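You operate a simulated robot arm through the tools that you are given. There is no shell and no other tool.

Carry out the task below with a simulated robot arm. There is one attempt and no reset: what you move stays moved.

TASK
Put things in order on the belt top. At the end: the black steel weight stands where the white foam piece stood; the white foam piece from the belt top stands where the green clip stood; the white cream tube stands on top of the orange spool of string; the green clip from the belt top stands where the white cream tube stood; whatever was shut is shut again. Leave all else as you found it, and nothing knocked over.
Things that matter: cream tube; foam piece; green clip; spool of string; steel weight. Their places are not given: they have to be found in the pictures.

Only the result counts: the job must be done as asked and must still hold three seconds after the hand-in. Knocking over, shifting, dropping, spilling or breaking anything else fails it.

THE ROBOT
A 6-joint arm with a two-finger parallel gripper, fixed in place. Base frame: the origin is at the foot of the arm, x ahead of it, y to its left, z up; the work surface is at about z = 0. Readings come in m, degrees, newtons and seconds.
With the tool pointing down near the work surface it reaches from about 0.12 to 0.5 m from the base axis. Its first joint turns from -72.0 to 72.0 degrees. Payload 0.65 kg.
The tool frame sits at the grasp point between the pads (the TCP): z along the fingers, y along the line on which they close. The tips reach 0.025 m beyond it. Largest opening 0.076 m; finger width 0.018, thickness 0.01; the body of the gripper, 0.036 by 0.078 m, starts 0.045 m behind the TCP.
Orientation is that of the tool frame in the base frame, as a unit quaternion [x, y, z, w]. With the fingers straight down and closing along the base's y, the tool's x points along the base's -x, its y along +y and its z along -z.

THE INTERFACE
- The arm moves only by the tool step_arm. Its argument "steps" is a list that holds one entry, the list of rows, each a list of 6 numbers: the shift along the base's x, y, z in mm, then the turn, a rotation vector about the base's x, y, z in degrees. In form: [[[tx, ty, tz, ax, ay, az], ...]]. A call has 1 to 20 rows; each row is the pose to reach, as a shift and turn from the pose commanded when the call began. "hand" is the gripper command, from -1 (fully open) to 1 (shut), values between in proportion, set as the call begins (left out, the last holds). A row lasts 0.2 s, in which the tool goes at most 0.05 m and 8.6 degrees; a call with a longer step from one row to the next is refused whole, and so is a gripper value outside its range. Where a pose cannot be reached the arm comes as near as it can. A force on the tool above 40 N (or 10 N above the force at the start of the call, whichever is more), or a blocked arm, ends the call early, and 0.2 s more pass. Each finger travels about 0.108 m/s and halts on what it meets, pressing with about 44 N; the grip force reading is that of the motor and also rises with nothing between the fingers. The clock runs only during rows and for 0.2 s after the last one: add rows that repeat a pose to give the fingers time. The reply holds the time, the measured pose of the TCP, the force on the tool along the base axes, the opening and the grip force, in the units named above and with some noise, with the torque about the TCP (base axes, N m) and any sound that the robot's microphone picked up, and new pictures: "pictures" is both (left out), scene, wrist or none.
- Cameras (640 x 400 px; columns grow to the right, rows downward): "scene" is fixed at [0.0468, 0.2692, 0.3942]; the picture's right is [-0.82, -0.58, 0.00], its down [-0.38, 0.53, -0.76] and it looks along [0.44, -0.62, -0.65] (base axes); focal length 214 px, centre (320, 200). "wrist" rides on the gripper at [0.058, 0.011, -0.081] in the tool frame; the picture's right is [-0.18, 0.98, 0.00], its down [-0.75, -0.14, -0.64] and it looks along [-0.63, -0.12, 0.77] (tool axes); focal length 243 px, centre (320, 200).
- measure_at(camera, pixels): for up to 12 pixels [column, row] of the newest picture of that camera ("zoom" is the newest enlarged one), the place [x, y, z] in the base frame of the surface seen there, good to about 0.002 m. The clock stands still meanwhile.
- inspect(camera, box): a new picture of the part [left, top, right, bottom] of that camera's present view, enlarged. The clock stands still meanwhile.
- close_job(): hands the job in; it is judged then, once.

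Open the gripper and draw the arm clear of the work before you hand the job in, unless the task says otherwise.

The tools are called by a JSON object that holds its "fn" and its "kwargs". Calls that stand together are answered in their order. step_arm: Moves the arm, as the interface text tells. Its arguments: {"type":"object","properties":{"steps":{"type":"array","items":{"type":"array","items":{"type":"array","items":{"type":"number"}}}},"hand":{"type":"number"},"pictures":{"type":"string","enum":["both","scene","wrist","none"]}},"required":["steps"]} The other tools are called the same way: measure_at (camera, pixels) gives the place of the surface under pixels of a picture; inspect (camera, box) takes an enlarged picture of a part of a camera's view; close_job () hands the job in.

At the start:

```text
clock: 0.0
tcp_pos: [0.166, -0.1985, 0.3085]
ee_rot: [-0.001, 1.0, -0.001, 0.001]
contact_force: [0.1, -0.1, -0.2]
wrist_torque: [-0.01, -0.01, 0.0]
opening: 0.076
grip_force: 0.1
```

scene: 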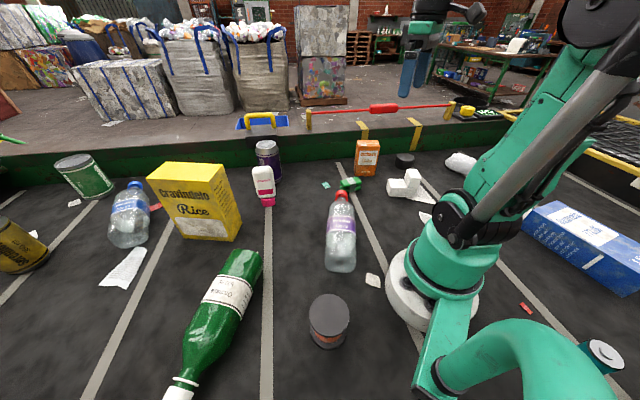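
wrist: 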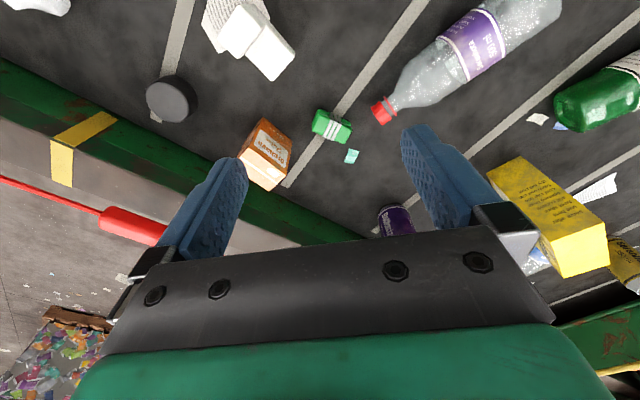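

The scene shows a white/pink tube near (264,185), a green clip near (350,184), white foam pieces near (405,185), and dark discs at (329,320) and (404,160). I'll enlarge parts of the view to identify everything.

{"fn": "inspect", "kwargs": {"camera": "scene", "box": [230, 120, 390, 220]}}

{"fn": "inspect", "kwargs": {"camera": "scene", "box": [330, 120, 490, 220]}}

{"fn": "inspect", "kwargs": {"camera": "scene", "box": [250, 260, 410, 360]}}

{"fn": "inspect", "kwargs": {"camera": "wrist", "box": [130, 0, 370, 200]}}

```text
4.00 times, centred on (310, 170) of scene
```

zoom: 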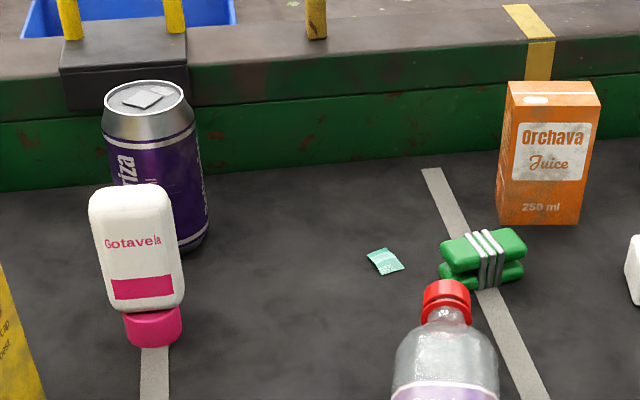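

```text
4.00 times, centred on (410, 170) of scene
```

zoom: 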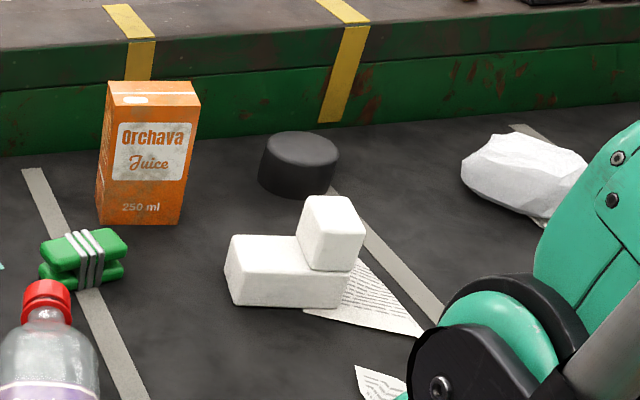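

```text
4.00 times, centred on (330, 310) of scene
```

zoom: 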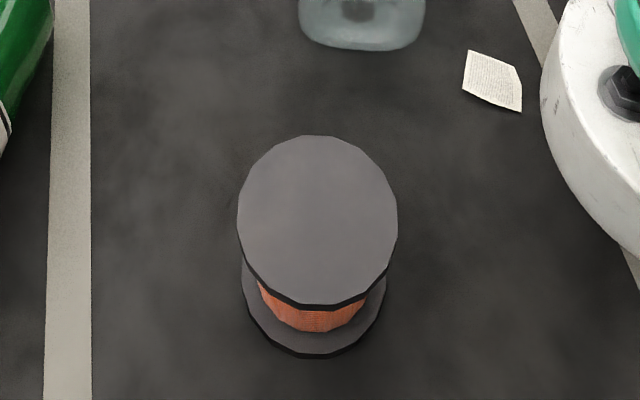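

```text
2.00 times, centred on (250, 100) of wrist
```

zoom: 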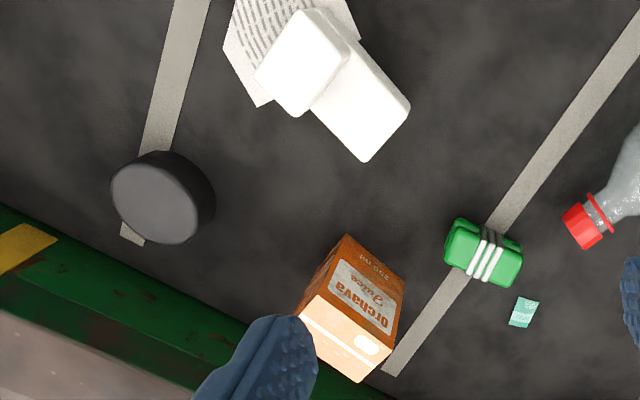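

The objects are the tube (264,185), spool (329,320), clip (350,184), L-shaped foam (405,185) and black weight (404,160). Now I'll measure their surfaces.

{"fn": "measure_at", "kwargs": {"camera": "scene", "pixels": [[264, 170], [264, 185], [268, 203], [329, 312], [313, 300], [346, 315], [329, 340], [350, 182], [343, 184], [358, 182], [404, 158], [404, 165]]}}

{"fn": "measure_at", "kwargs": {"camera": "wrist", "pixels": [[170, 98], [243, 30], [270, 55], [330, 126], [318, 122], [343, 130], [187, 95], [152, 98], [173, 118], [170, 80], [290, 48], [268, 78]]}}

{"fn": "inspect", "kwargs": {"camera": "wrist", "box": [190, 0, 310, 100]}}

```text
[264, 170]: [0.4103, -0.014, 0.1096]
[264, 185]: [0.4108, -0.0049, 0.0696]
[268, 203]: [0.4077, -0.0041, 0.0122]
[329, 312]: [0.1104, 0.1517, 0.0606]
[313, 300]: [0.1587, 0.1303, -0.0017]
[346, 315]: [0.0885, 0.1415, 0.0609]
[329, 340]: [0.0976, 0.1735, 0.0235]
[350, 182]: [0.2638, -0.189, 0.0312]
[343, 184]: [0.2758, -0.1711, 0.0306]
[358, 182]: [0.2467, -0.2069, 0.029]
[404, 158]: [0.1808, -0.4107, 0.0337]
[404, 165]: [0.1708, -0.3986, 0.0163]
```

```text
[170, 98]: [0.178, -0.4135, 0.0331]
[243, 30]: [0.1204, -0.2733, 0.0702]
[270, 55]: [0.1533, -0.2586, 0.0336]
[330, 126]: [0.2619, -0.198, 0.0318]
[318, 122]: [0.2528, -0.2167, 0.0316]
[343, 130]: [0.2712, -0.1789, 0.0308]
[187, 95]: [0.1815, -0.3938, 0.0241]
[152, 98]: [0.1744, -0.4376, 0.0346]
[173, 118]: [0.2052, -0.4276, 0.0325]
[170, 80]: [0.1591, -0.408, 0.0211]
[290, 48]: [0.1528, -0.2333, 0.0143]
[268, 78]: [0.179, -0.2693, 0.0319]
```

```text
4.00 times, centred on (250, 50) of wrist
```

zoom: 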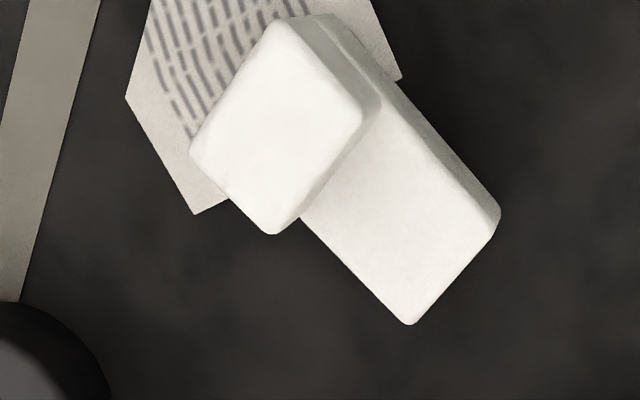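

The clip, foam, weight, spool and tube are all located roughly. I'll move high above the area (z≈0.31) to look at the tube and its neighbours from the wrist camera.

{"fn": "step_arm", "kwargs": {"steps": [[[5, 40, 0, 0, 0, 0], [10, 80, 0, 0, 0, 0], [15, 120, 0, 0, 0, 0], [20, 160, 0, 0, 0, 0], [25, 200, 0, 0, 0, 0], [30, 230, 0, 0, 0, 0], [30, 230, 0, 0, 0, 0]]], "hand": -1}}

```text
clock: 1.6
tcp_pos: [0.1978, 0.0335, 0.3085]
ee_rot: [0.0, 1.0, 0.0, 0.0]
contact_force: [0.5, -0.4, -1.4]
wrist_torque: [0.01, 0.0, 0.01]
opening: 0.0762
grip_force: 0.2
```

scene: 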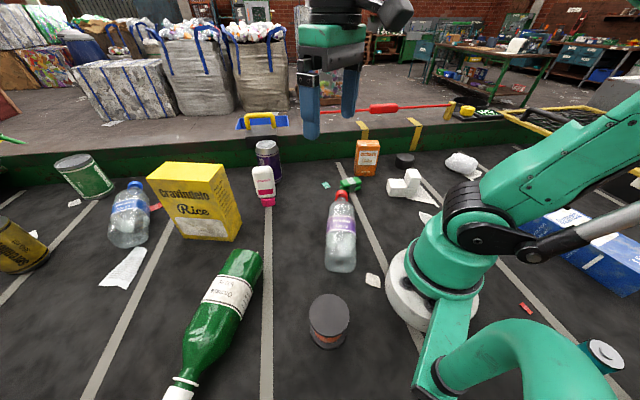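
wrist: 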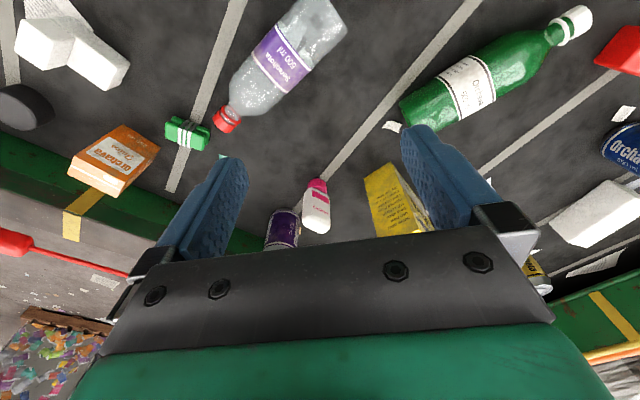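

The tube is at (317,205) in the wrist view with the purple can at (283,230) and the rice box at (395,200). I'll enlarge both views around it.

{"fn": "inspect", "kwargs": {"camera": "wrist", "box": [240, 150, 440, 250]}}

{"fn": "inspect", "kwargs": {"camera": "scene", "box": [224, 140, 304, 220]}}

{"fn": "measure_at", "kwargs": {"camera": "wrist", "pixels": [[316, 183], [317, 190], [310, 205], [328, 205], [317, 205], [305, 222], [318, 232], [330, 226], [317, 222], [283, 215], [290, 240], [375, 205]]}}

{"fn": "measure_at", "kwargs": {"camera": "scene", "pixels": [[254, 169], [264, 167], [272, 169], [258, 190], [274, 190], [263, 203], [275, 203], [268, 206], [266, 145], [279, 175], [240, 215], [232, 180]]}}

```text
3.20 times, centred on (340, 200) of wrist
```

zoom: 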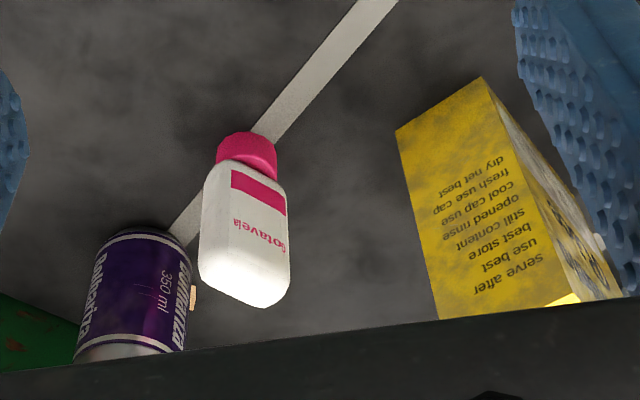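

```text
5.00 times, centred on (264, 180) of scene
```

zoom: 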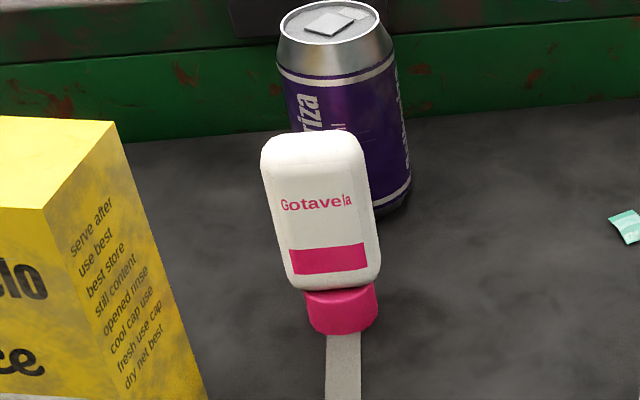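

```text
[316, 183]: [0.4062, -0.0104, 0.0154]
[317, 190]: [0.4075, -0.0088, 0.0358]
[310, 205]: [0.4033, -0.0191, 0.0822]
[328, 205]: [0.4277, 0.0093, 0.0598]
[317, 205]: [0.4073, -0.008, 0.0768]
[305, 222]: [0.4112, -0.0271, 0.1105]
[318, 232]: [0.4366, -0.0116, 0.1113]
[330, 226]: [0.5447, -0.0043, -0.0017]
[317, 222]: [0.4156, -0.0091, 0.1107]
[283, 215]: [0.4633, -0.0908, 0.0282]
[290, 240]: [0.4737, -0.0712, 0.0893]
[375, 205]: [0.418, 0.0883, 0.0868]
```

```text
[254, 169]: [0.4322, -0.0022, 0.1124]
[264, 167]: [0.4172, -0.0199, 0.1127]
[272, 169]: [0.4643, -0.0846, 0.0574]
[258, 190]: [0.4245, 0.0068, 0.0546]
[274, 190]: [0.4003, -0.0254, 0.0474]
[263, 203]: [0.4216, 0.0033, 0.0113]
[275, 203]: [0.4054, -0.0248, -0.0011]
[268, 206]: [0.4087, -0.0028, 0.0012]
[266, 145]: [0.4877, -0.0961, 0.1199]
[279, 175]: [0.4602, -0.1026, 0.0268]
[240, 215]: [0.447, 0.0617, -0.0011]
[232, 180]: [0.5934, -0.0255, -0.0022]
```

The tube's broad label face looks toward the scene camera (normal about (-0.79, 0.61)). Before moving I'll check the heights of the clear bottle and other neighbours.

{"fn": "measure_at", "kwargs": {"camera": "scene", "pixels": [[342, 191], [341, 210], [340, 265], [328, 240], [354, 240], [368, 142], [360, 175], [376, 176], [210, 165], [165, 175], [241, 190], [181, 225]]}}

{"fn": "measure_at", "kwargs": {"camera": "wrist", "pixels": [[228, 120], [240, 100], [290, 40], [310, 15], [105, 180], [95, 150], [140, 150], [117, 130], [390, 180], [420, 220]]}}

```text
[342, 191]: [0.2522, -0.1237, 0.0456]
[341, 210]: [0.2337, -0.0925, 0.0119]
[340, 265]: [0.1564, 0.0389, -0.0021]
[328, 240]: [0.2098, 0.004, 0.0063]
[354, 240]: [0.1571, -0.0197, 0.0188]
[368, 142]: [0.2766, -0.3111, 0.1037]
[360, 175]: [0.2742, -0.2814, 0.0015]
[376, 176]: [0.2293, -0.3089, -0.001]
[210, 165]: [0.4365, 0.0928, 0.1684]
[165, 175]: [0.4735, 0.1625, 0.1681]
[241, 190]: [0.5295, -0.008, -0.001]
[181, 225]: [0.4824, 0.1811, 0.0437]
```

```text
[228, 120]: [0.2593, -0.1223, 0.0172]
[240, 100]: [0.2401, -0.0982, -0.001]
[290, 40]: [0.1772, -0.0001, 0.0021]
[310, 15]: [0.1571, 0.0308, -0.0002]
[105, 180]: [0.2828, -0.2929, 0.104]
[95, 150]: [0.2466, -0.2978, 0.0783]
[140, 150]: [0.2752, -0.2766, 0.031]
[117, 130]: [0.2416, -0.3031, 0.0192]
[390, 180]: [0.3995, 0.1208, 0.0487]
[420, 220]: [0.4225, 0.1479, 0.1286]
```

All neighbours but the rice box (z 0.168) stay below 0.12 and both bottles lie flat. I'll swing to a spot looking along the tube's narrow side, with the tool yawed about +52°.

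{"fn": "step_arm", "kwargs": {"steps": [[[18, -23, -8, 0, 0, 7.5], [36, -46, -16, 0, 0, 15], [54, -69, -24, 0, 0, 22.5], [72, -92, -32, 0, 0, 30], [90, -115, -40, 0, 0, 37.5], [110, -140, -50, 0, 0, 45], [130, -166, -58, 0, 0, 52], [130, -166, -58, 0, 0, 52]]], "hand": -1}}

```text
clock: 3.4
tcp_pos: [0.3258, -0.1345, 0.2494]
ee_rot: [-0.439, 0.898, 0.0, 0.0]
contact_force: [0.5, 0.1, -0.4]
wrist_torque: [0.03, 0.02, -0.01]
opening: 0.076
grip_force: 0.0
```

scene: 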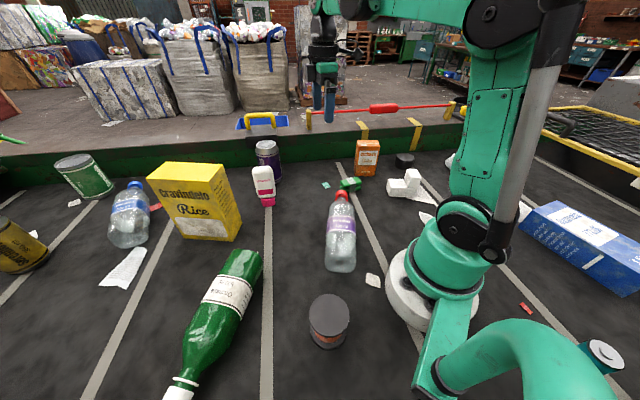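
wrist: 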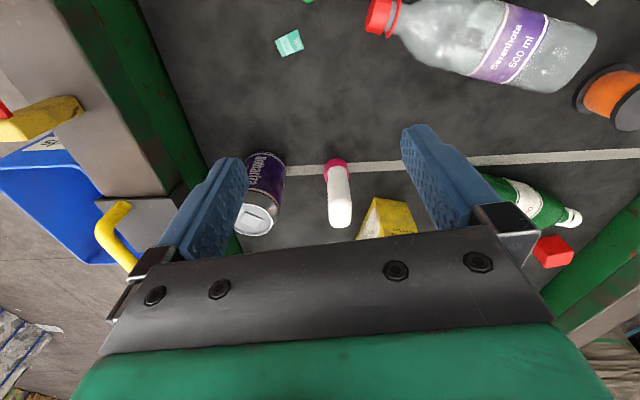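

The tube now shows its narrow side at (338,195), between the can (262,190) and the rice box. I'll zoom and measure its thickness.

{"fn": "inspect", "kwargs": {"camera": "wrist", "box": [288, 145, 388, 235]}}

{"fn": "measure_at", "kwargs": {"camera": "wrist", "pixels": [[336, 165], [337, 175], [331, 190], [338, 190], [346, 190], [332, 210], [340, 210], [349, 210], [333, 222], [340, 226], [349, 222], [340, 215]]}}

```text
4.44 times, centred on (338, 190) of wrist
```

zoom: 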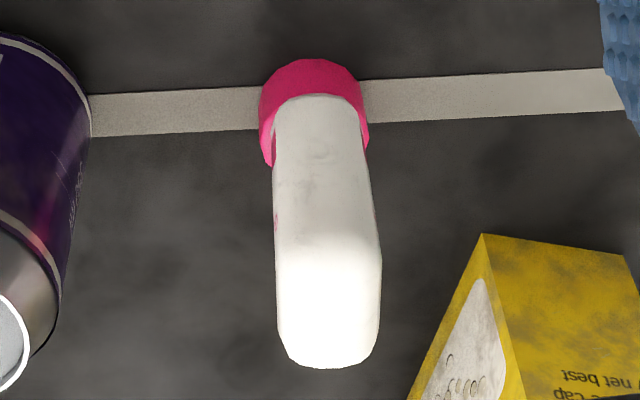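

```text
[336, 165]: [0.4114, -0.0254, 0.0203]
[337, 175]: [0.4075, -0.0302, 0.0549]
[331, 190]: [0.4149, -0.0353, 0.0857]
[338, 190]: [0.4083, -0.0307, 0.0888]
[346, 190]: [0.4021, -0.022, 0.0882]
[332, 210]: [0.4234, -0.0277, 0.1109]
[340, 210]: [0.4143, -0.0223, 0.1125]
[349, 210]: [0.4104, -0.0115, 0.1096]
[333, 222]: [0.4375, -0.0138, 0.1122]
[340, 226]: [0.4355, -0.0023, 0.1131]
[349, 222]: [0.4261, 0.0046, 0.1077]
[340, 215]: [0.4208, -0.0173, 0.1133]
```

The tube's centre works out at about (0.421, -0.013), with its thin axis at 135°, thickness ~26 mm and top at z 0.113. I'll move above it with yaw 45° and a partial opening of ~53 mm.

{"fn": "step_arm", "kwargs": {"steps": [[[24, 30, 0, 0, 0, -2], [48, 61, 0, 0, 0, -4], [72, 91, 0, 0, 0, -6], [95, 121, 0, 0, 0, -7], [95, 121, -20, 0, 0, -7], [95, 121, -40, 0, 0, -7], [95, 121, -70, 0, 0, -7], [95, 121, -70, 0, 0, -7]]], "hand": -0.4}}

```text
clock: 5.2
tcp_pos: [0.421, -0.0128, 0.1815]
ee_rot: [-0.382, 0.924, 0.001, 0.002]
contact_force: [-0.3, 0.4, 0.3]
wrist_torque: [0.0, -0.01, 0.01]
opening: 0.0534
grip_force: 0.1
```

scene: 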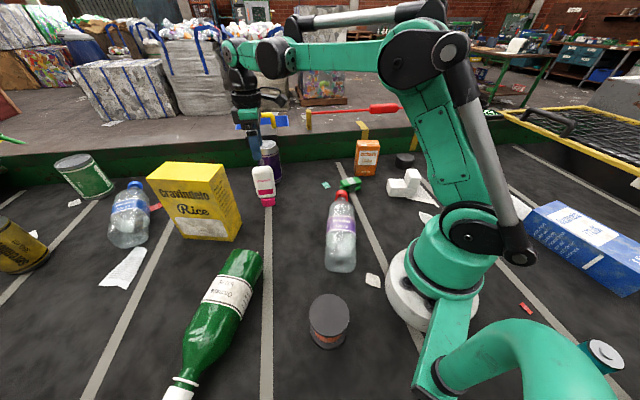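
wrist: 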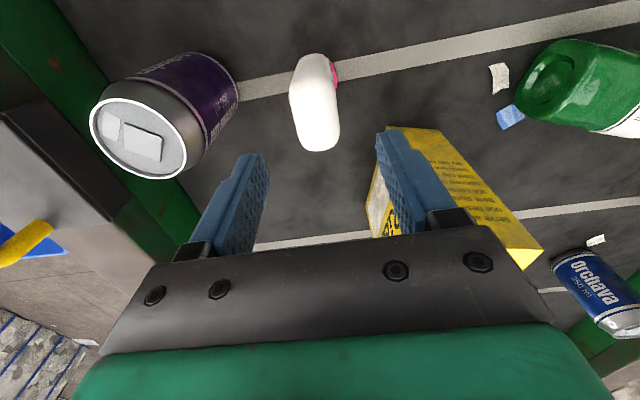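

The tube's top (317,118) lies midway between the fingers as expected, and the can and rice box are clear. I'll descend to TCP z≈0.08.

{"fn": "step_arm", "kwargs": {"steps": [[[0, 0, -25, 0, 0, 0], [0, 0, -50, 0, 0, 0], [0, 0, -75, 0, 0, 0], [0, 0, -100, 0, 0, 0], [0, 0, -100, 0, 0, 0]]], "hand": -0.4}}

```text
clock: 6.4
tcp_pos: [0.4217, -0.0127, 0.0804]
ee_rot: [-0.383, 0.924, 0.001, 0.001]
contact_force: [-0.7, 0.1, -1.2]
wrist_torque: [-0.04, 0.03, 0.0]
opening: 0.0532
grip_force: 0.0
```

scene: 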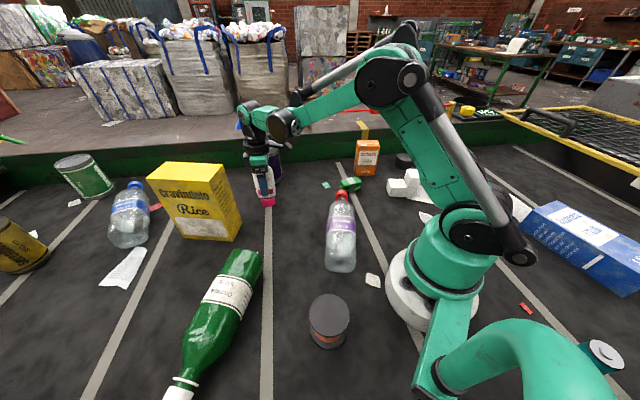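
wrist: 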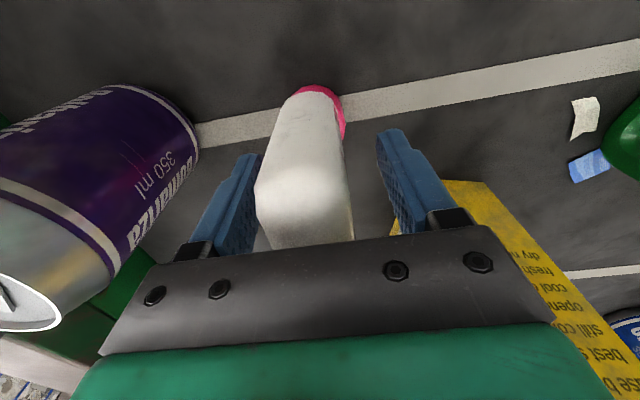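

The tube sits a little left of the finger midpoint (about 304 vs 318 px). I'll check the details before closing.

{"fn": "inspect", "kwargs": {"camera": "wrist", "box": [220, 70, 420, 250]}}

{"fn": "measure_at", "kwargs": {"camera": "wrist", "pixels": [[264, 190], [305, 190], [345, 190], [272, 150], [308, 150], [340, 150], [285, 115], [310, 110], [335, 115], [342, 125], [245, 170], [385, 170]]}}

```text
2.22 times, centred on (320, 160) of wrist
```

zoom: 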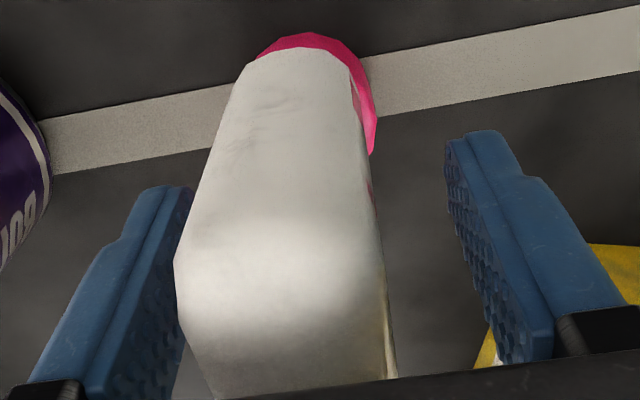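

```text
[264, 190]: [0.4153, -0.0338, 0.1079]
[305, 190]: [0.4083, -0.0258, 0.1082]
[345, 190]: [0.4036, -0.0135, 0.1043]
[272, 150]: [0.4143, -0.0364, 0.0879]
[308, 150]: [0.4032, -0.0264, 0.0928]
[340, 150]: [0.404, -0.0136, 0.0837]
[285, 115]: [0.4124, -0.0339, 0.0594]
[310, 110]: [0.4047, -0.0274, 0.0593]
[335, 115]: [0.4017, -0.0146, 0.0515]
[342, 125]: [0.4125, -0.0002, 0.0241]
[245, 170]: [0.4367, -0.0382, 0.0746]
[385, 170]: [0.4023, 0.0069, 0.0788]
```

Measurements put the tube's sides nearly symmetric between the pads (gaps ~16 mm each). I'll close gently, with a target just under the tube's thickness, and read the grip force.

{"fn": "step_arm", "kwargs": {"steps": [[[0, 0, 0, 0, 0, 0], [0, 0, 0, 0, 0, 0], [0, 0, 0, 0, 0, 0]]], "hand": 0.45, "pictures": "wrist"}}

```text
clock: 7.2
tcp_pos: [0.4208, -0.0117, 0.0803]
ee_rot: [-0.382, 0.924, 0.0, 0.001]
contact_force: [-0.7, -0.3, 0.5]
wrist_torque: [0.02, 0.0, -0.01]
opening: 0.0291
grip_force: 43.8
```

wrist: 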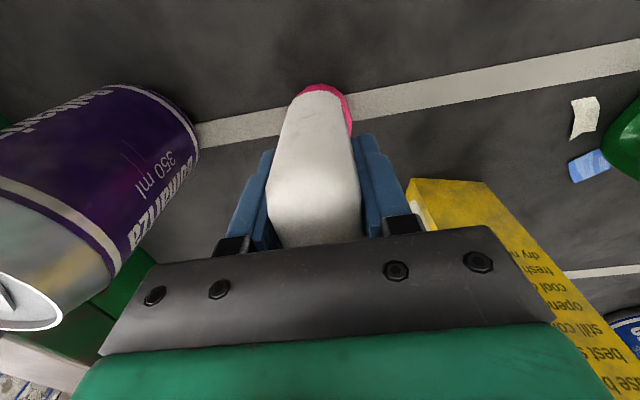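

The grip holds at 29 mm with 43.8 N. I'll lift the tube straight up to z≈0.27.

{"fn": "step_arm", "kwargs": {"steps": [[[0, 0, 10, 0, 0, 0], [0, 0, 30, 0, 0, 0], [0, 0, 65, 0, 0, 0], [0, 0, 100, 0, 0, 0], [0, 0, 135, 0, 0, 0], [0, 0, 165, 0, 0, 0], [0, 0, 190, 0, 0, 0], [0, 0, 190, 0, 0, 0]]], "hand": 0.45}}

```text
clock: 9.0
tcp_pos: [0.4208, -0.014, 0.2702]
ee_rot: [-0.383, 0.924, 0.0, 0.0]
contact_force: [-0.3, -0.4, -0.9]
wrist_torque: [0.01, 0.0, 0.01]
opening: 0.0295
grip_force: 43.7
```

scene: 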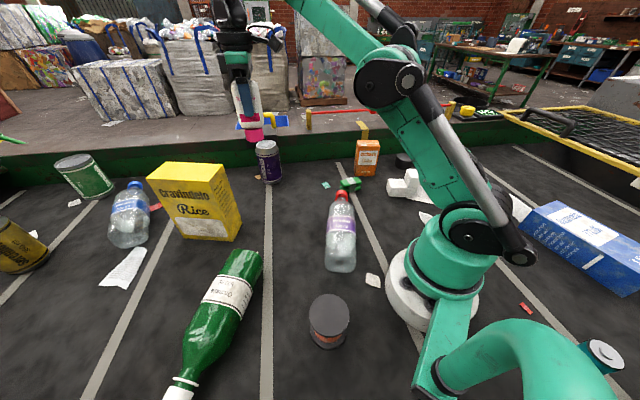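
wrist: 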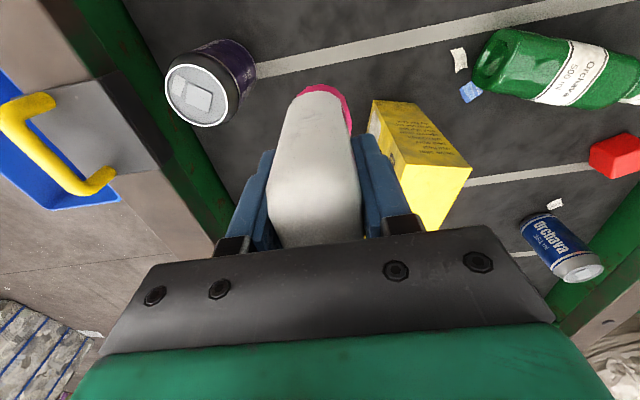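

The tube is held upright and off the belt. Now I'll measure the spool's top rim precisely in the scene view around (329,315).

{"fn": "inspect", "kwargs": {"camera": "scene", "box": [290, 280, 370, 360]}}

{"fn": "measure_at", "kwargs": {"camera": "scene", "pixels": [[329, 315], [311, 315], [347, 315], [329, 296], [329, 333], [316, 302], [342, 302], [317, 328], [341, 328], [329, 338], [329, 346], [329, 343]]}}

```text
5.00 times, centred on (330, 320) of scene
```

zoom: 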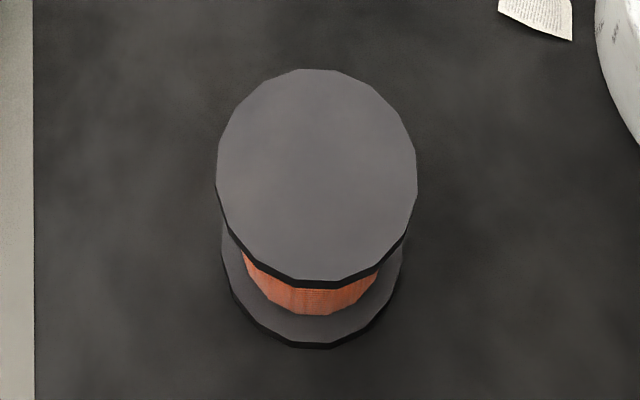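

```text
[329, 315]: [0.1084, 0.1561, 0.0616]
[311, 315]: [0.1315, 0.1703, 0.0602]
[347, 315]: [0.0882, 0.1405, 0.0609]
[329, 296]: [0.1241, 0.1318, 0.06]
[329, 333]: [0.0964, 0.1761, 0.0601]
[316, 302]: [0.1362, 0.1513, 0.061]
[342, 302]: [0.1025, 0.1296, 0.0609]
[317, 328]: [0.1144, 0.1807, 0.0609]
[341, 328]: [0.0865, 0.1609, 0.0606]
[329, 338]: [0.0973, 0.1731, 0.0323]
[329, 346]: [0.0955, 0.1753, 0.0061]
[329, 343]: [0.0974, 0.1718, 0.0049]
```

The spool's top disc is centred at about (0.110, 0.1545), radius ~29 mm, z = 0.0607. I'll carry the tube at z 0.27 to above it.

{"fn": "step_arm", "kwargs": {"steps": [[[-35, 19, 0, 0, 0, 0], [-70, 38, 0, 0, 0, 0], [-105, 57, 0, 0, 0, 0], [-140, 76, 0, 0, 0, 0], [-175, 95, 0, 0, 0, 0], [-210, 114, 0, 0, 0, 0], [-245, 133, 0, 0, 0, 0], [-280, 152, 0, 0, 0, 0], [-311, 168, 0, 0, 0, 0], [-311, 168, 0, 0, 0, 0]]], "hand": 0.45}}

```text
clock: 11.2
tcp_pos: [0.1091, 0.1556, 0.2694]
ee_rot: [-0.383, 0.924, 0.0, 0.001]
contact_force: [-0.6, -0.2, 0.7]
wrist_torque: [0.01, -0.01, -0.03]
opening: 0.0295
grip_force: 43.6
```

scene: 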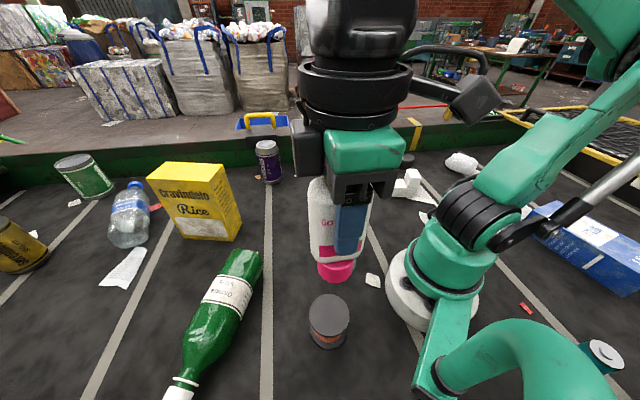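
wrist: 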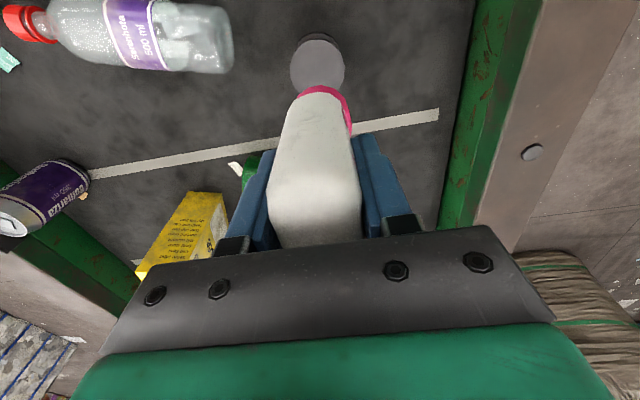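

The tube hangs over the spool. I'll measure the cap's position to check the alignment before lowering.

{"fn": "measure_at", "kwargs": {"camera": "scene", "pixels": [[337, 280], [337, 270], [322, 270], [352, 270], [319, 266], [355, 266], [345, 279], [329, 279], [320, 245], [329, 315]]}}

{"fn": "inspect", "kwargs": {"camera": "scene", "box": [270, 160, 430, 360]}}

{"fn": "measure_at", "kwargs": {"camera": "wrist", "pixels": [[317, 45], [295, 62], [340, 62], [318, 35], [322, 88], [300, 92], [347, 105], [318, 75]]}}

```text
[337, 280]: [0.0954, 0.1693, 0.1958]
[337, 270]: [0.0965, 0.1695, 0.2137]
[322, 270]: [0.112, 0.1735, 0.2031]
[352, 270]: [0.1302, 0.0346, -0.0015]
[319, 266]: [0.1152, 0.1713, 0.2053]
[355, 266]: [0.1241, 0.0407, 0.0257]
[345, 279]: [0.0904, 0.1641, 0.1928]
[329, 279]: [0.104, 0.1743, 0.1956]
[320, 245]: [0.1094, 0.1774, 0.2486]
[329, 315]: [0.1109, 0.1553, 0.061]
```

```text
2.00 times, centred on (350, 260) of scene
```

zoom: 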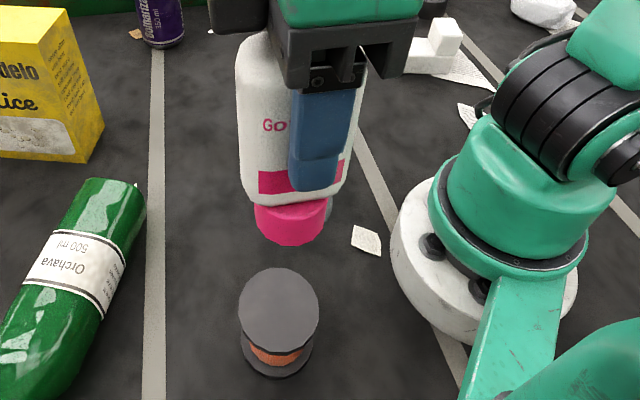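

```text
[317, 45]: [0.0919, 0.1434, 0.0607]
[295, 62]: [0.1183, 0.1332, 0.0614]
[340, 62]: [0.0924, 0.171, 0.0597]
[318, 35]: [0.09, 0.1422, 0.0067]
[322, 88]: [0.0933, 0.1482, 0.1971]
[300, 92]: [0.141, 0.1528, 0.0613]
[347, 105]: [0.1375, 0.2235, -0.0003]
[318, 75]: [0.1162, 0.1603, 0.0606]
```

The cap's centre is within ~3 mm of the spool's axis. I'll shift +3/-1 mm and lower to just above the spool top.

{"fn": "step_arm", "kwargs": {"steps": [[[3, -1, -20, 0, 0, 0], [3, -1, -50, 0, 0, 0], [3, -1, -80, 0, 0, 0], [3, -1, -105, 0, 0, 0], [3, -1, -120, 0, 0, 0], [3, -1, -124, 0, 0, 0], [3, -1, -124, 0, 0, 0]]], "hand": 0.45}}

```text
clock: 12.8
tcp_pos: [0.1129, 0.1537, 0.1463]
ee_rot: [-0.382, 0.924, 0.0, 0.0]
contact_force: [0.0, -0.2, -0.5]
wrist_torque: [0.02, -0.01, -0.04]
opening: 0.0292
grip_force: 43.3
```

scene: 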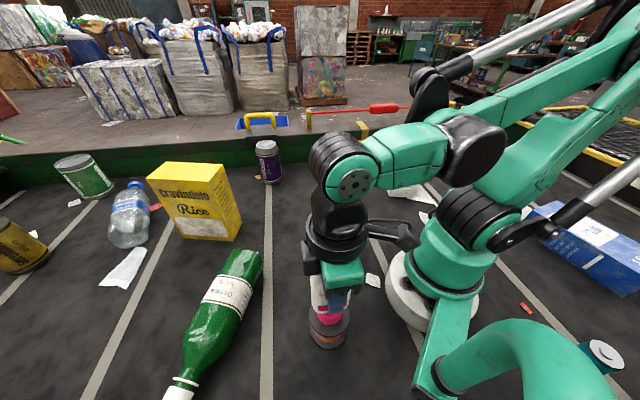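
wrist: 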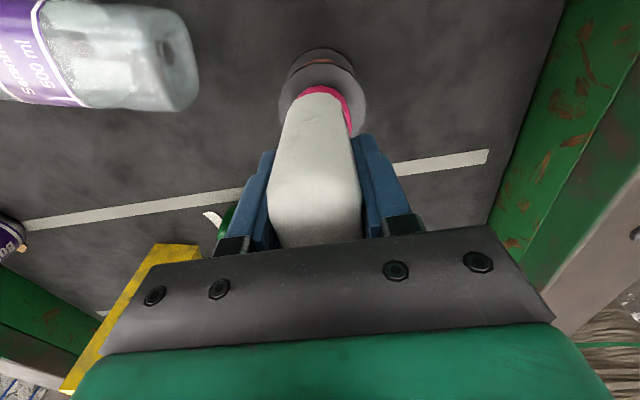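

The cap now sits a few millimetres over the disc. I'll enlarge both views to verify that it's centred and how big the gap is.

{"fn": "inspect", "kwargs": {"camera": "scene", "box": [290, 270, 370, 360]}}

{"fn": "inspect", "kwargs": {"camera": "wrist", "box": [260, 30, 380, 150]}}

{"fn": "measure_at", "kwargs": {"camera": "scene", "pixels": [[329, 324], [329, 320], [320, 320], [338, 320], [329, 329], [314, 320], [346, 318], [329, 332]]}}

{"fn": "measure_at", "kwargs": {"camera": "wrist", "pixels": [[320, 80], [288, 90], [357, 100], [322, 67], [325, 86], [350, 110], [300, 80], [345, 80]]}}

```text
4.44 times, centred on (330, 315) of scene
```

zoom: 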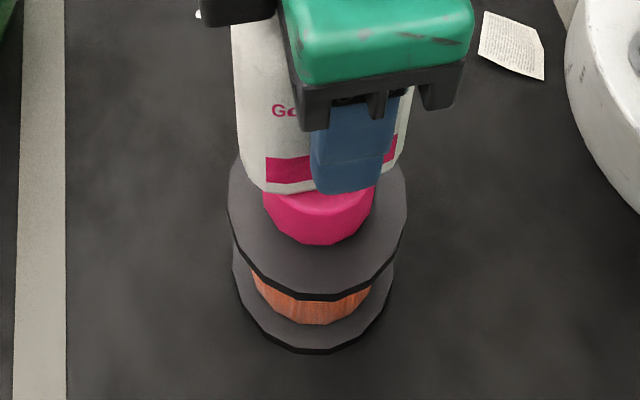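

```text
3.33 times, centred on (320, 90) of wrist
```

zoom: 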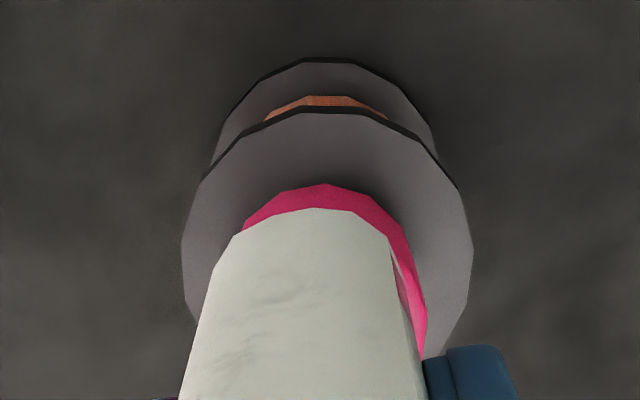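

```text
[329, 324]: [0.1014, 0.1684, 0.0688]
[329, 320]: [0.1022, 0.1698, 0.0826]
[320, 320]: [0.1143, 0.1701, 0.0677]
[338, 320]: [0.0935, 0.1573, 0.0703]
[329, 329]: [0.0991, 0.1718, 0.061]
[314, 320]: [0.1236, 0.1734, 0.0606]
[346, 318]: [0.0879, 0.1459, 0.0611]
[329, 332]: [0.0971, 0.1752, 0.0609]
```

```text
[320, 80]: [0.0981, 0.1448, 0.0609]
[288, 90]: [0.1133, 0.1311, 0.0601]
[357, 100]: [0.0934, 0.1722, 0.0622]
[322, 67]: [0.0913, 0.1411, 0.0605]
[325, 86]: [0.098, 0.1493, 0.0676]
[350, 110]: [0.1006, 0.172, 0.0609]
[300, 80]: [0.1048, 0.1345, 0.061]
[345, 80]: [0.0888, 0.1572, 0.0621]
```

The gap is about 5 mm and the cap is centred to within ~2 mm. I'll lower in small steps and watch the force.

{"fn": "step_arm", "kwargs": {"steps": [[[0, 0, -2, 0, 0, 0], [0, 0, -3.5, 0, 0, 0], [0, 0, -4.5, 0, 0, 0], [0, 0, -4.5, 0, 0, 0]]], "hand": 0.45, "pictures": "scene"}}

```text
clock: 13.8
tcp_pos: [0.1127, 0.1546, 0.1438]
ee_rot: [-0.383, 0.924, 0.0, 0.001]
contact_force: [-0.8, -0.2, -1.7]
wrist_torque: [0.01, 0.01, 0.02]
opening: 0.0292
grip_force: 43.3
```

scene: 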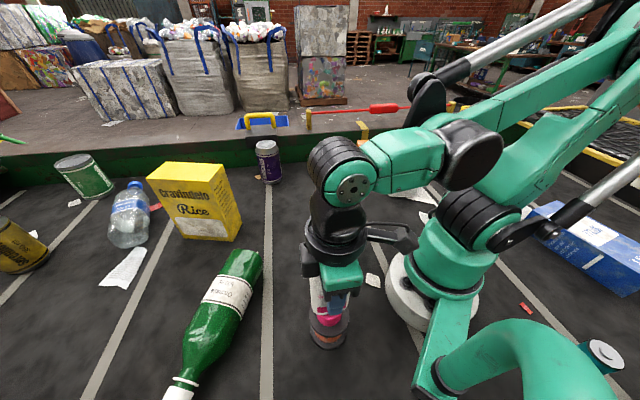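

Force is still near zero, so there's no contact yet. I'll go down another 1.5 mm.

{"fn": "step_arm", "kwargs": {"steps": [[[0, 0, -0.8, 0, 0, 0], [0, 0, -1.5, 0, 0, 0], [0, 0, -1.5, 0, 0, 0]]], "hand": 0.45, "pictures": "scene"}}

{"fn": "inspect", "kwargs": {"camera": "scene", "box": [290, 270, 370, 360]}}

```text
clock: 14.6
tcp_pos: [0.1127, 0.1555, 0.1412]
ee_rot: [-0.382, 0.924, 0.001, 0.001]
contact_force: [0.1, -0.4, 20.6]
wrist_torque: [-0.02, -0.02, 0.01]
opening: 0.0295
grip_force: 42.7
```

scene: 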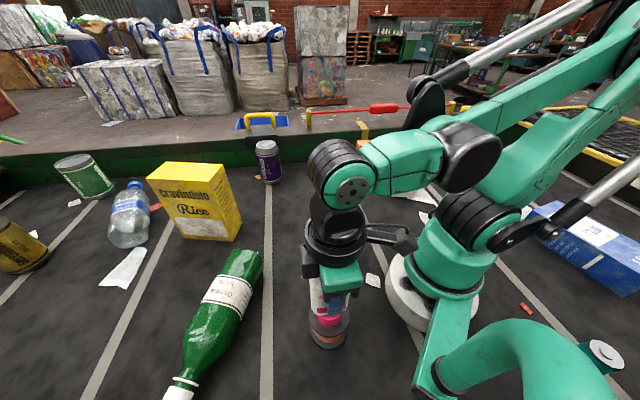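

```text
4.44 times, centred on (330, 315) of scene
```

zoom: 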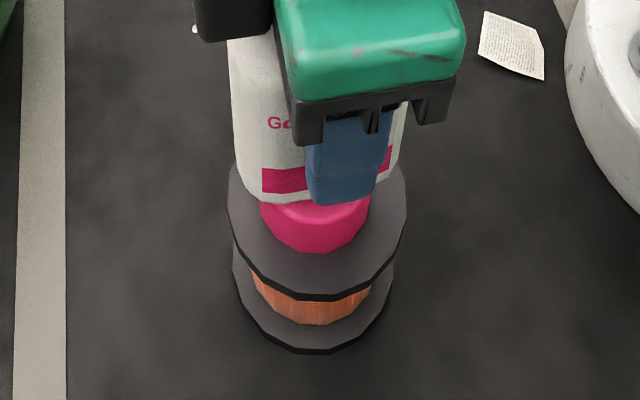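

Contact at 20 N: the tube rests on the spool. I'll ease off half a millimetre and then open.

{"fn": "step_arm", "kwargs": {"steps": [[[0, 0, 0.6, 0, 0, 0], [0, 0, 0.6, 0, 0, 0]]], "hand": 0.45, "pictures": "none"}}

{"fn": "step_arm", "kwargs": {"steps": [[[0, 0, 0, 0, 0, 0], [0, 0, 0, 0, 0, 0], [0, 0, 0, 0, 0, 0]]], "hand": -0.3}}

```text
clock: 15.2
tcp_pos: [0.1143, 0.154, 0.1414]
ee_rot: [-0.383, 0.924, 0.0, 0.001]
contact_force: [0.3, -0.2, 12.0]
wrist_torque: [0.08, -0.02, 0.02]
opening: 0.0295
grip_force: 43.6
```

```text
clock: 16.0
tcp_pos: [0.1121, 0.1549, 0.1415]
ee_rot: [-0.383, 0.924, 0.0, 0.0]
contact_force: [0.3, 0.1, -0.1]
wrist_torque: [0.0, 0.01, -0.01]
opening: 0.0494
grip_force: 0.0
```

scene: 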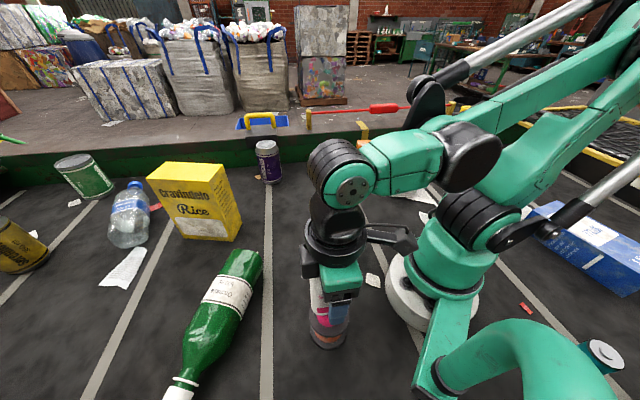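
wrist: 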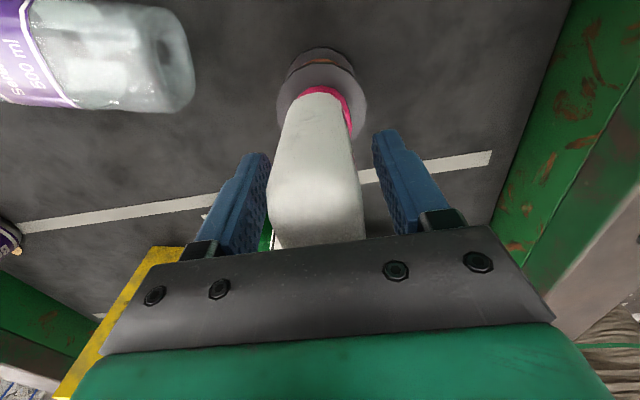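

Released: the opening is 49 mm and the tube stands. I'll rise straight up.

{"fn": "step_arm", "kwargs": {"steps": [[[0, 0, 15, 0, 0, 0], [0, 0, 40, 0, 0, 0], [0, 0, 75, 0, 0, 0], [0, 0, 110, 0, 0, 0], [0, 0, 140, 0, 0, 0], [0, 0, 140, 0, 0, 0]]], "hand": -0.3}}

```text
clock: 17.4
tcp_pos: [0.1134, 0.1543, 0.2812]
ee_rot: [-0.383, 0.924, 0.0, 0.001]
contact_force: [0.3, -1.1, 0.3]
wrist_torque: [0.01, -0.01, 0.0]
opening: 0.0492
grip_force: 0.0
```

scene: 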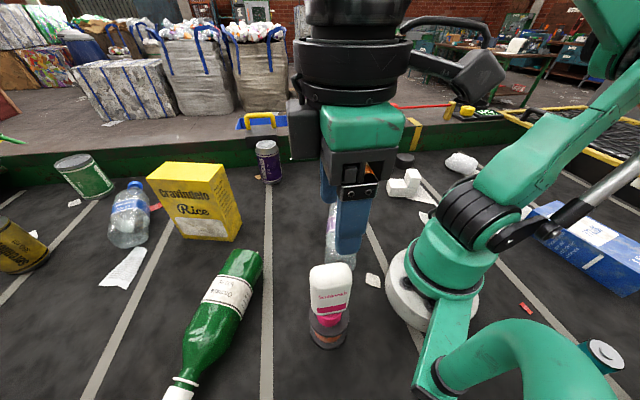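
wrist: 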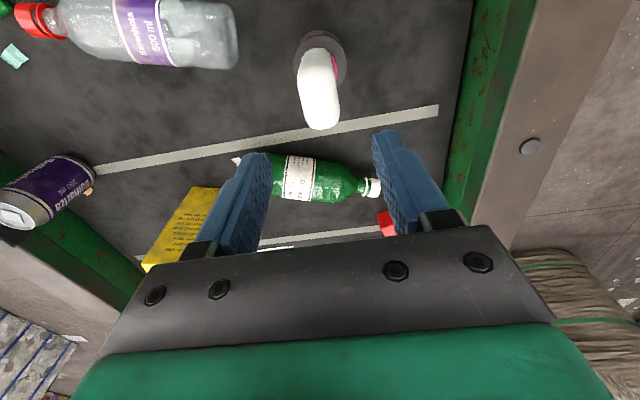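

The tube stands on the spool. Next is the clip near (0.262,-0.193): I'll move above it with yaw ~58° for a close look.

{"fn": "step_arm", "kwargs": {"steps": [[[32, -28, 0, 0, 0, 1.5], [62, -60, 0, 0, 0, 3], [87, -95, 0, 0, 0, 4.5], [105, -133, 0, 0, 0, 6], [119, -173, 0, 0, 0, 7.5], [129, -213, 0, 0, 0, 9], [137, -253, 0, 0, 0, 10.5], [144, -293, 0, 0, 0, 12], [149, -333, -30, 0, 0, 13], [149, -346, -60, 0, 0, 13], [149, -346, -80, 0, 0, 13], [149, -346, -80, 0, 0, 13]]], "hand": -0.5}}

```text
refused: row 9 steps farther than a row can; nothing moved
```

Row 9 was slightly too long a step; I'll split it and resend the same path.

{"fn": "step_arm", "kwargs": {"steps": [[[32, -28, 0, 0, 0, 1.5], [62, -60, 0, 0, 0, 3], [87, -95, 0, 0, 0, 4.5], [105, -133, 0, 0, 0, 6], [119, -173, 0, 0, 0, 7.5], [129, -213, 0, 0, 0, 9], [137, -253, 0, 0, 0, 10.5], [144, -293, -5, 0, 0, 12], [148, -325, -20, 0, 0, 13], [149, -346, -50, 0, 0, 13], [149, -346, -80, 0, 0, 13], [149, -346, -80, 0, 0, 13]]], "hand": -0.5}}

```text
clock: 20.0
tcp_pos: [0.2629, -0.1917, 0.202]
ee_rot: [-0.485, 0.875, 0.0, 0.001]
contact_force: [0.8, -0.2, 0.7]
wrist_torque: [-0.01, 0.02, 0.0]
opening: 0.0571
grip_force: 0.1
```

scene: 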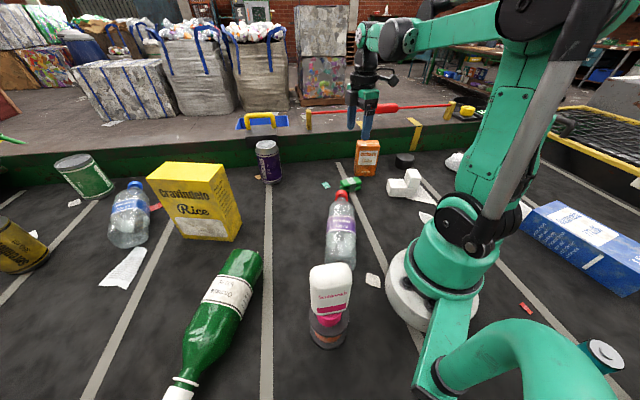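
wrist: 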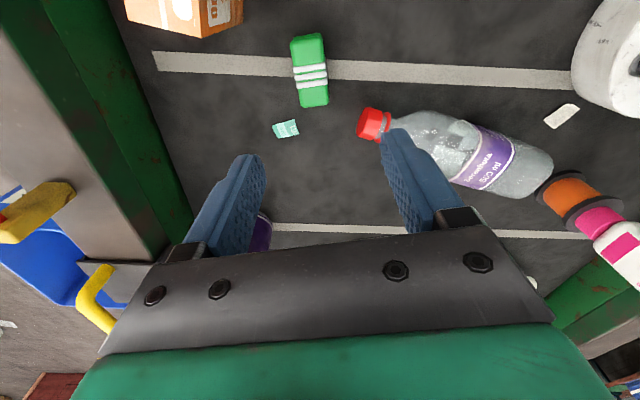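

The clip appears at (310,70), nearly aligned with the finger gap. I'll zoom in and measure its corners.

{"fn": "inspect", "kwargs": {"camera": "wrist", "box": [260, 20, 380, 120]}}

{"fn": "measure_at", "kwargs": {"camera": "wrist", "pixels": [[295, 40], [320, 38], [308, 40], [298, 70], [324, 68], [311, 70], [302, 100], [325, 98], [314, 100], [290, 70], [335, 70], [313, 107]]}}

```text
4.00 times, centred on (320, 70) of wrist
```

zoom: 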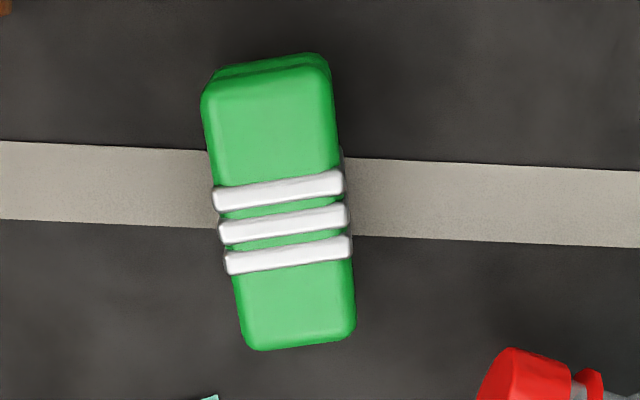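

```text
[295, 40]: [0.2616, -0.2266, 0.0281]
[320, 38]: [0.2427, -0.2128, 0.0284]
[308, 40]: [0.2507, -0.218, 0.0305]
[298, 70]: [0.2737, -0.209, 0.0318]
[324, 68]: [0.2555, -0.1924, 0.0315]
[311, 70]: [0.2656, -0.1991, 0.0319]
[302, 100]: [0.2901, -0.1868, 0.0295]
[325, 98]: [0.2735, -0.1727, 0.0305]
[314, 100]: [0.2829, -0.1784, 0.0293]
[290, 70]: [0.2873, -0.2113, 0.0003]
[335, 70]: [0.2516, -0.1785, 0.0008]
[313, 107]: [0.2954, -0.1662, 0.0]
```

The clip's centre is about (0.267,-0.1995), long axis at ~53°, width ~24 mm, top at z 0.031. I'll align (yaw -4.6°) and descend to z≈0.09 to check.

{"fn": "step_arm", "kwargs": {"steps": [[[5, -7, -20, 0, 0, -4.6], [5, -7, -50, 0, 0, -4.6], [5, -7, -80, 0, 0, -4.6], [5, -7, -110, 0, 0, -4.6], [5, -7, -110, 0, 0, -4.6]]], "hand": -0.5}}

```text
clock: 21.2
tcp_pos: [0.2661, -0.1969, 0.0898]
ee_rot: [-0.449, 0.894, 0.0, 0.001]
contact_force: [-0.9, 0.0, -0.4]
wrist_torque: [0.02, -0.04, 0.03]
opening: 0.057
grip_force: 0.1
```

scene: 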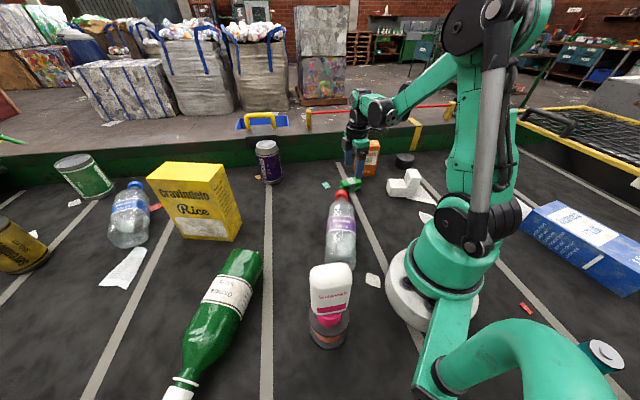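
wrist: 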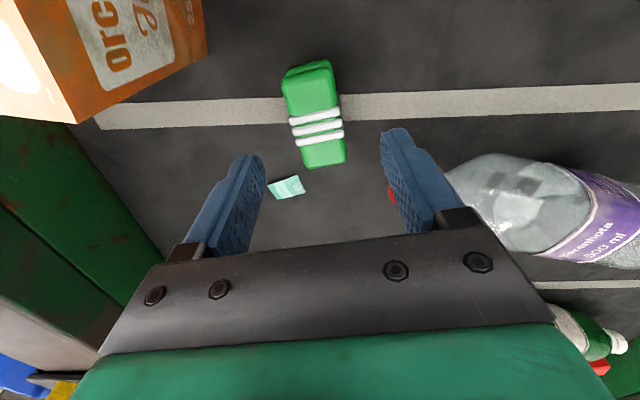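

The clip is aligned but its centre (315,115) seems several mm short of the TCP's ground point. I'll measure again from this close range.

{"fn": "measure_at", "kwargs": {"camera": "wrist", "pixels": [[288, 72], [330, 66], [309, 70], [305, 160], [343, 157], [324, 160], [292, 130], [342, 124], [317, 127], [305, 165], [345, 162], [286, 80]]}}

{"fn": "inspect", "kwargs": {"camera": "wrist", "box": [250, 40, 410, 200]}}

```text
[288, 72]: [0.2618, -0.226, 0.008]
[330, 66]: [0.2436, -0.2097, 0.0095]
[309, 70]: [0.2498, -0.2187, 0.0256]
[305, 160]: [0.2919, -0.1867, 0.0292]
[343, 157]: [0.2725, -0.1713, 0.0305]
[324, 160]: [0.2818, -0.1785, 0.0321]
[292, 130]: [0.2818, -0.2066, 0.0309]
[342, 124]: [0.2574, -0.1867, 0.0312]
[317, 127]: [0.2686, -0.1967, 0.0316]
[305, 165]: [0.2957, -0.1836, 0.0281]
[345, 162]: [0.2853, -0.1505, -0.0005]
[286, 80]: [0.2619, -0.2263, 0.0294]
```

```text
2.50 times, centred on (330, 120) of wrist
```

zoom: 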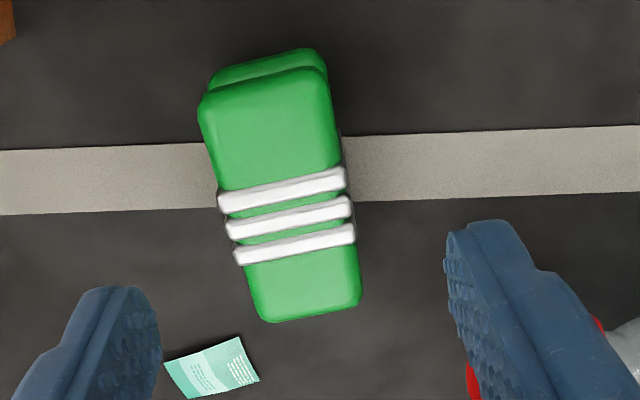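

The close-range measurement gives centre (0.2668,-0.1978), within 1 mm of the TCP. I'll descend to z≈0.03 and then close.

{"fn": "step_arm", "kwargs": {"steps": [[[0, 0, -20, 0, 0, 0], [0, 0, -40, 0, 0, 0], [0, 0, -55, 0, 0, 0], [0, 0, -61, 0, 0, 0], [0, 0, -61, 0, 0, 0]]], "hand": -0.5}}

```text
clock: 22.4
tcp_pos: [0.2667, -0.1992, 0.0299]
ee_rot: [-0.45, 0.893, 0.001, 0.001]
contact_force: [0.0, 0.0, -0.2]
wrist_torque: [0.03, -0.01, 0.02]
opening: 0.0571
grip_force: 0.1
```

scene: 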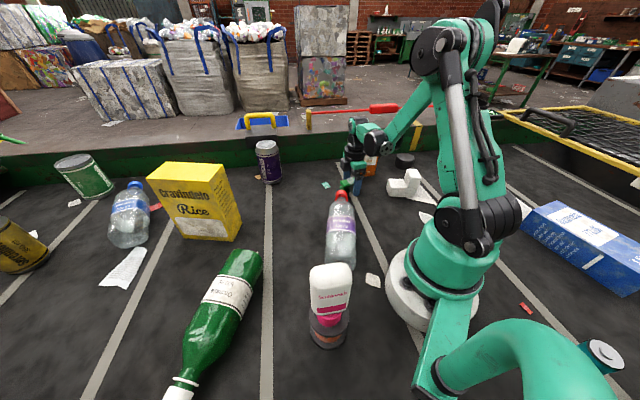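
wrist: 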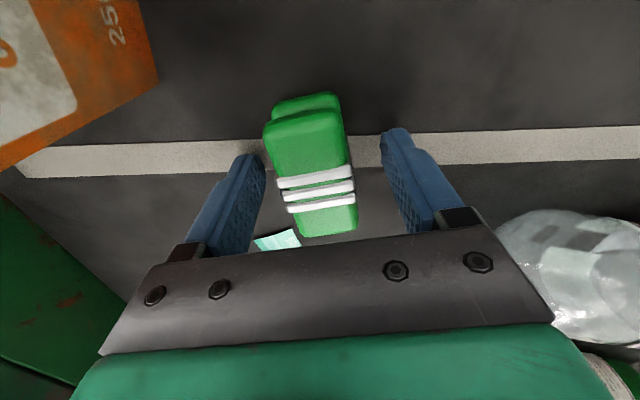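

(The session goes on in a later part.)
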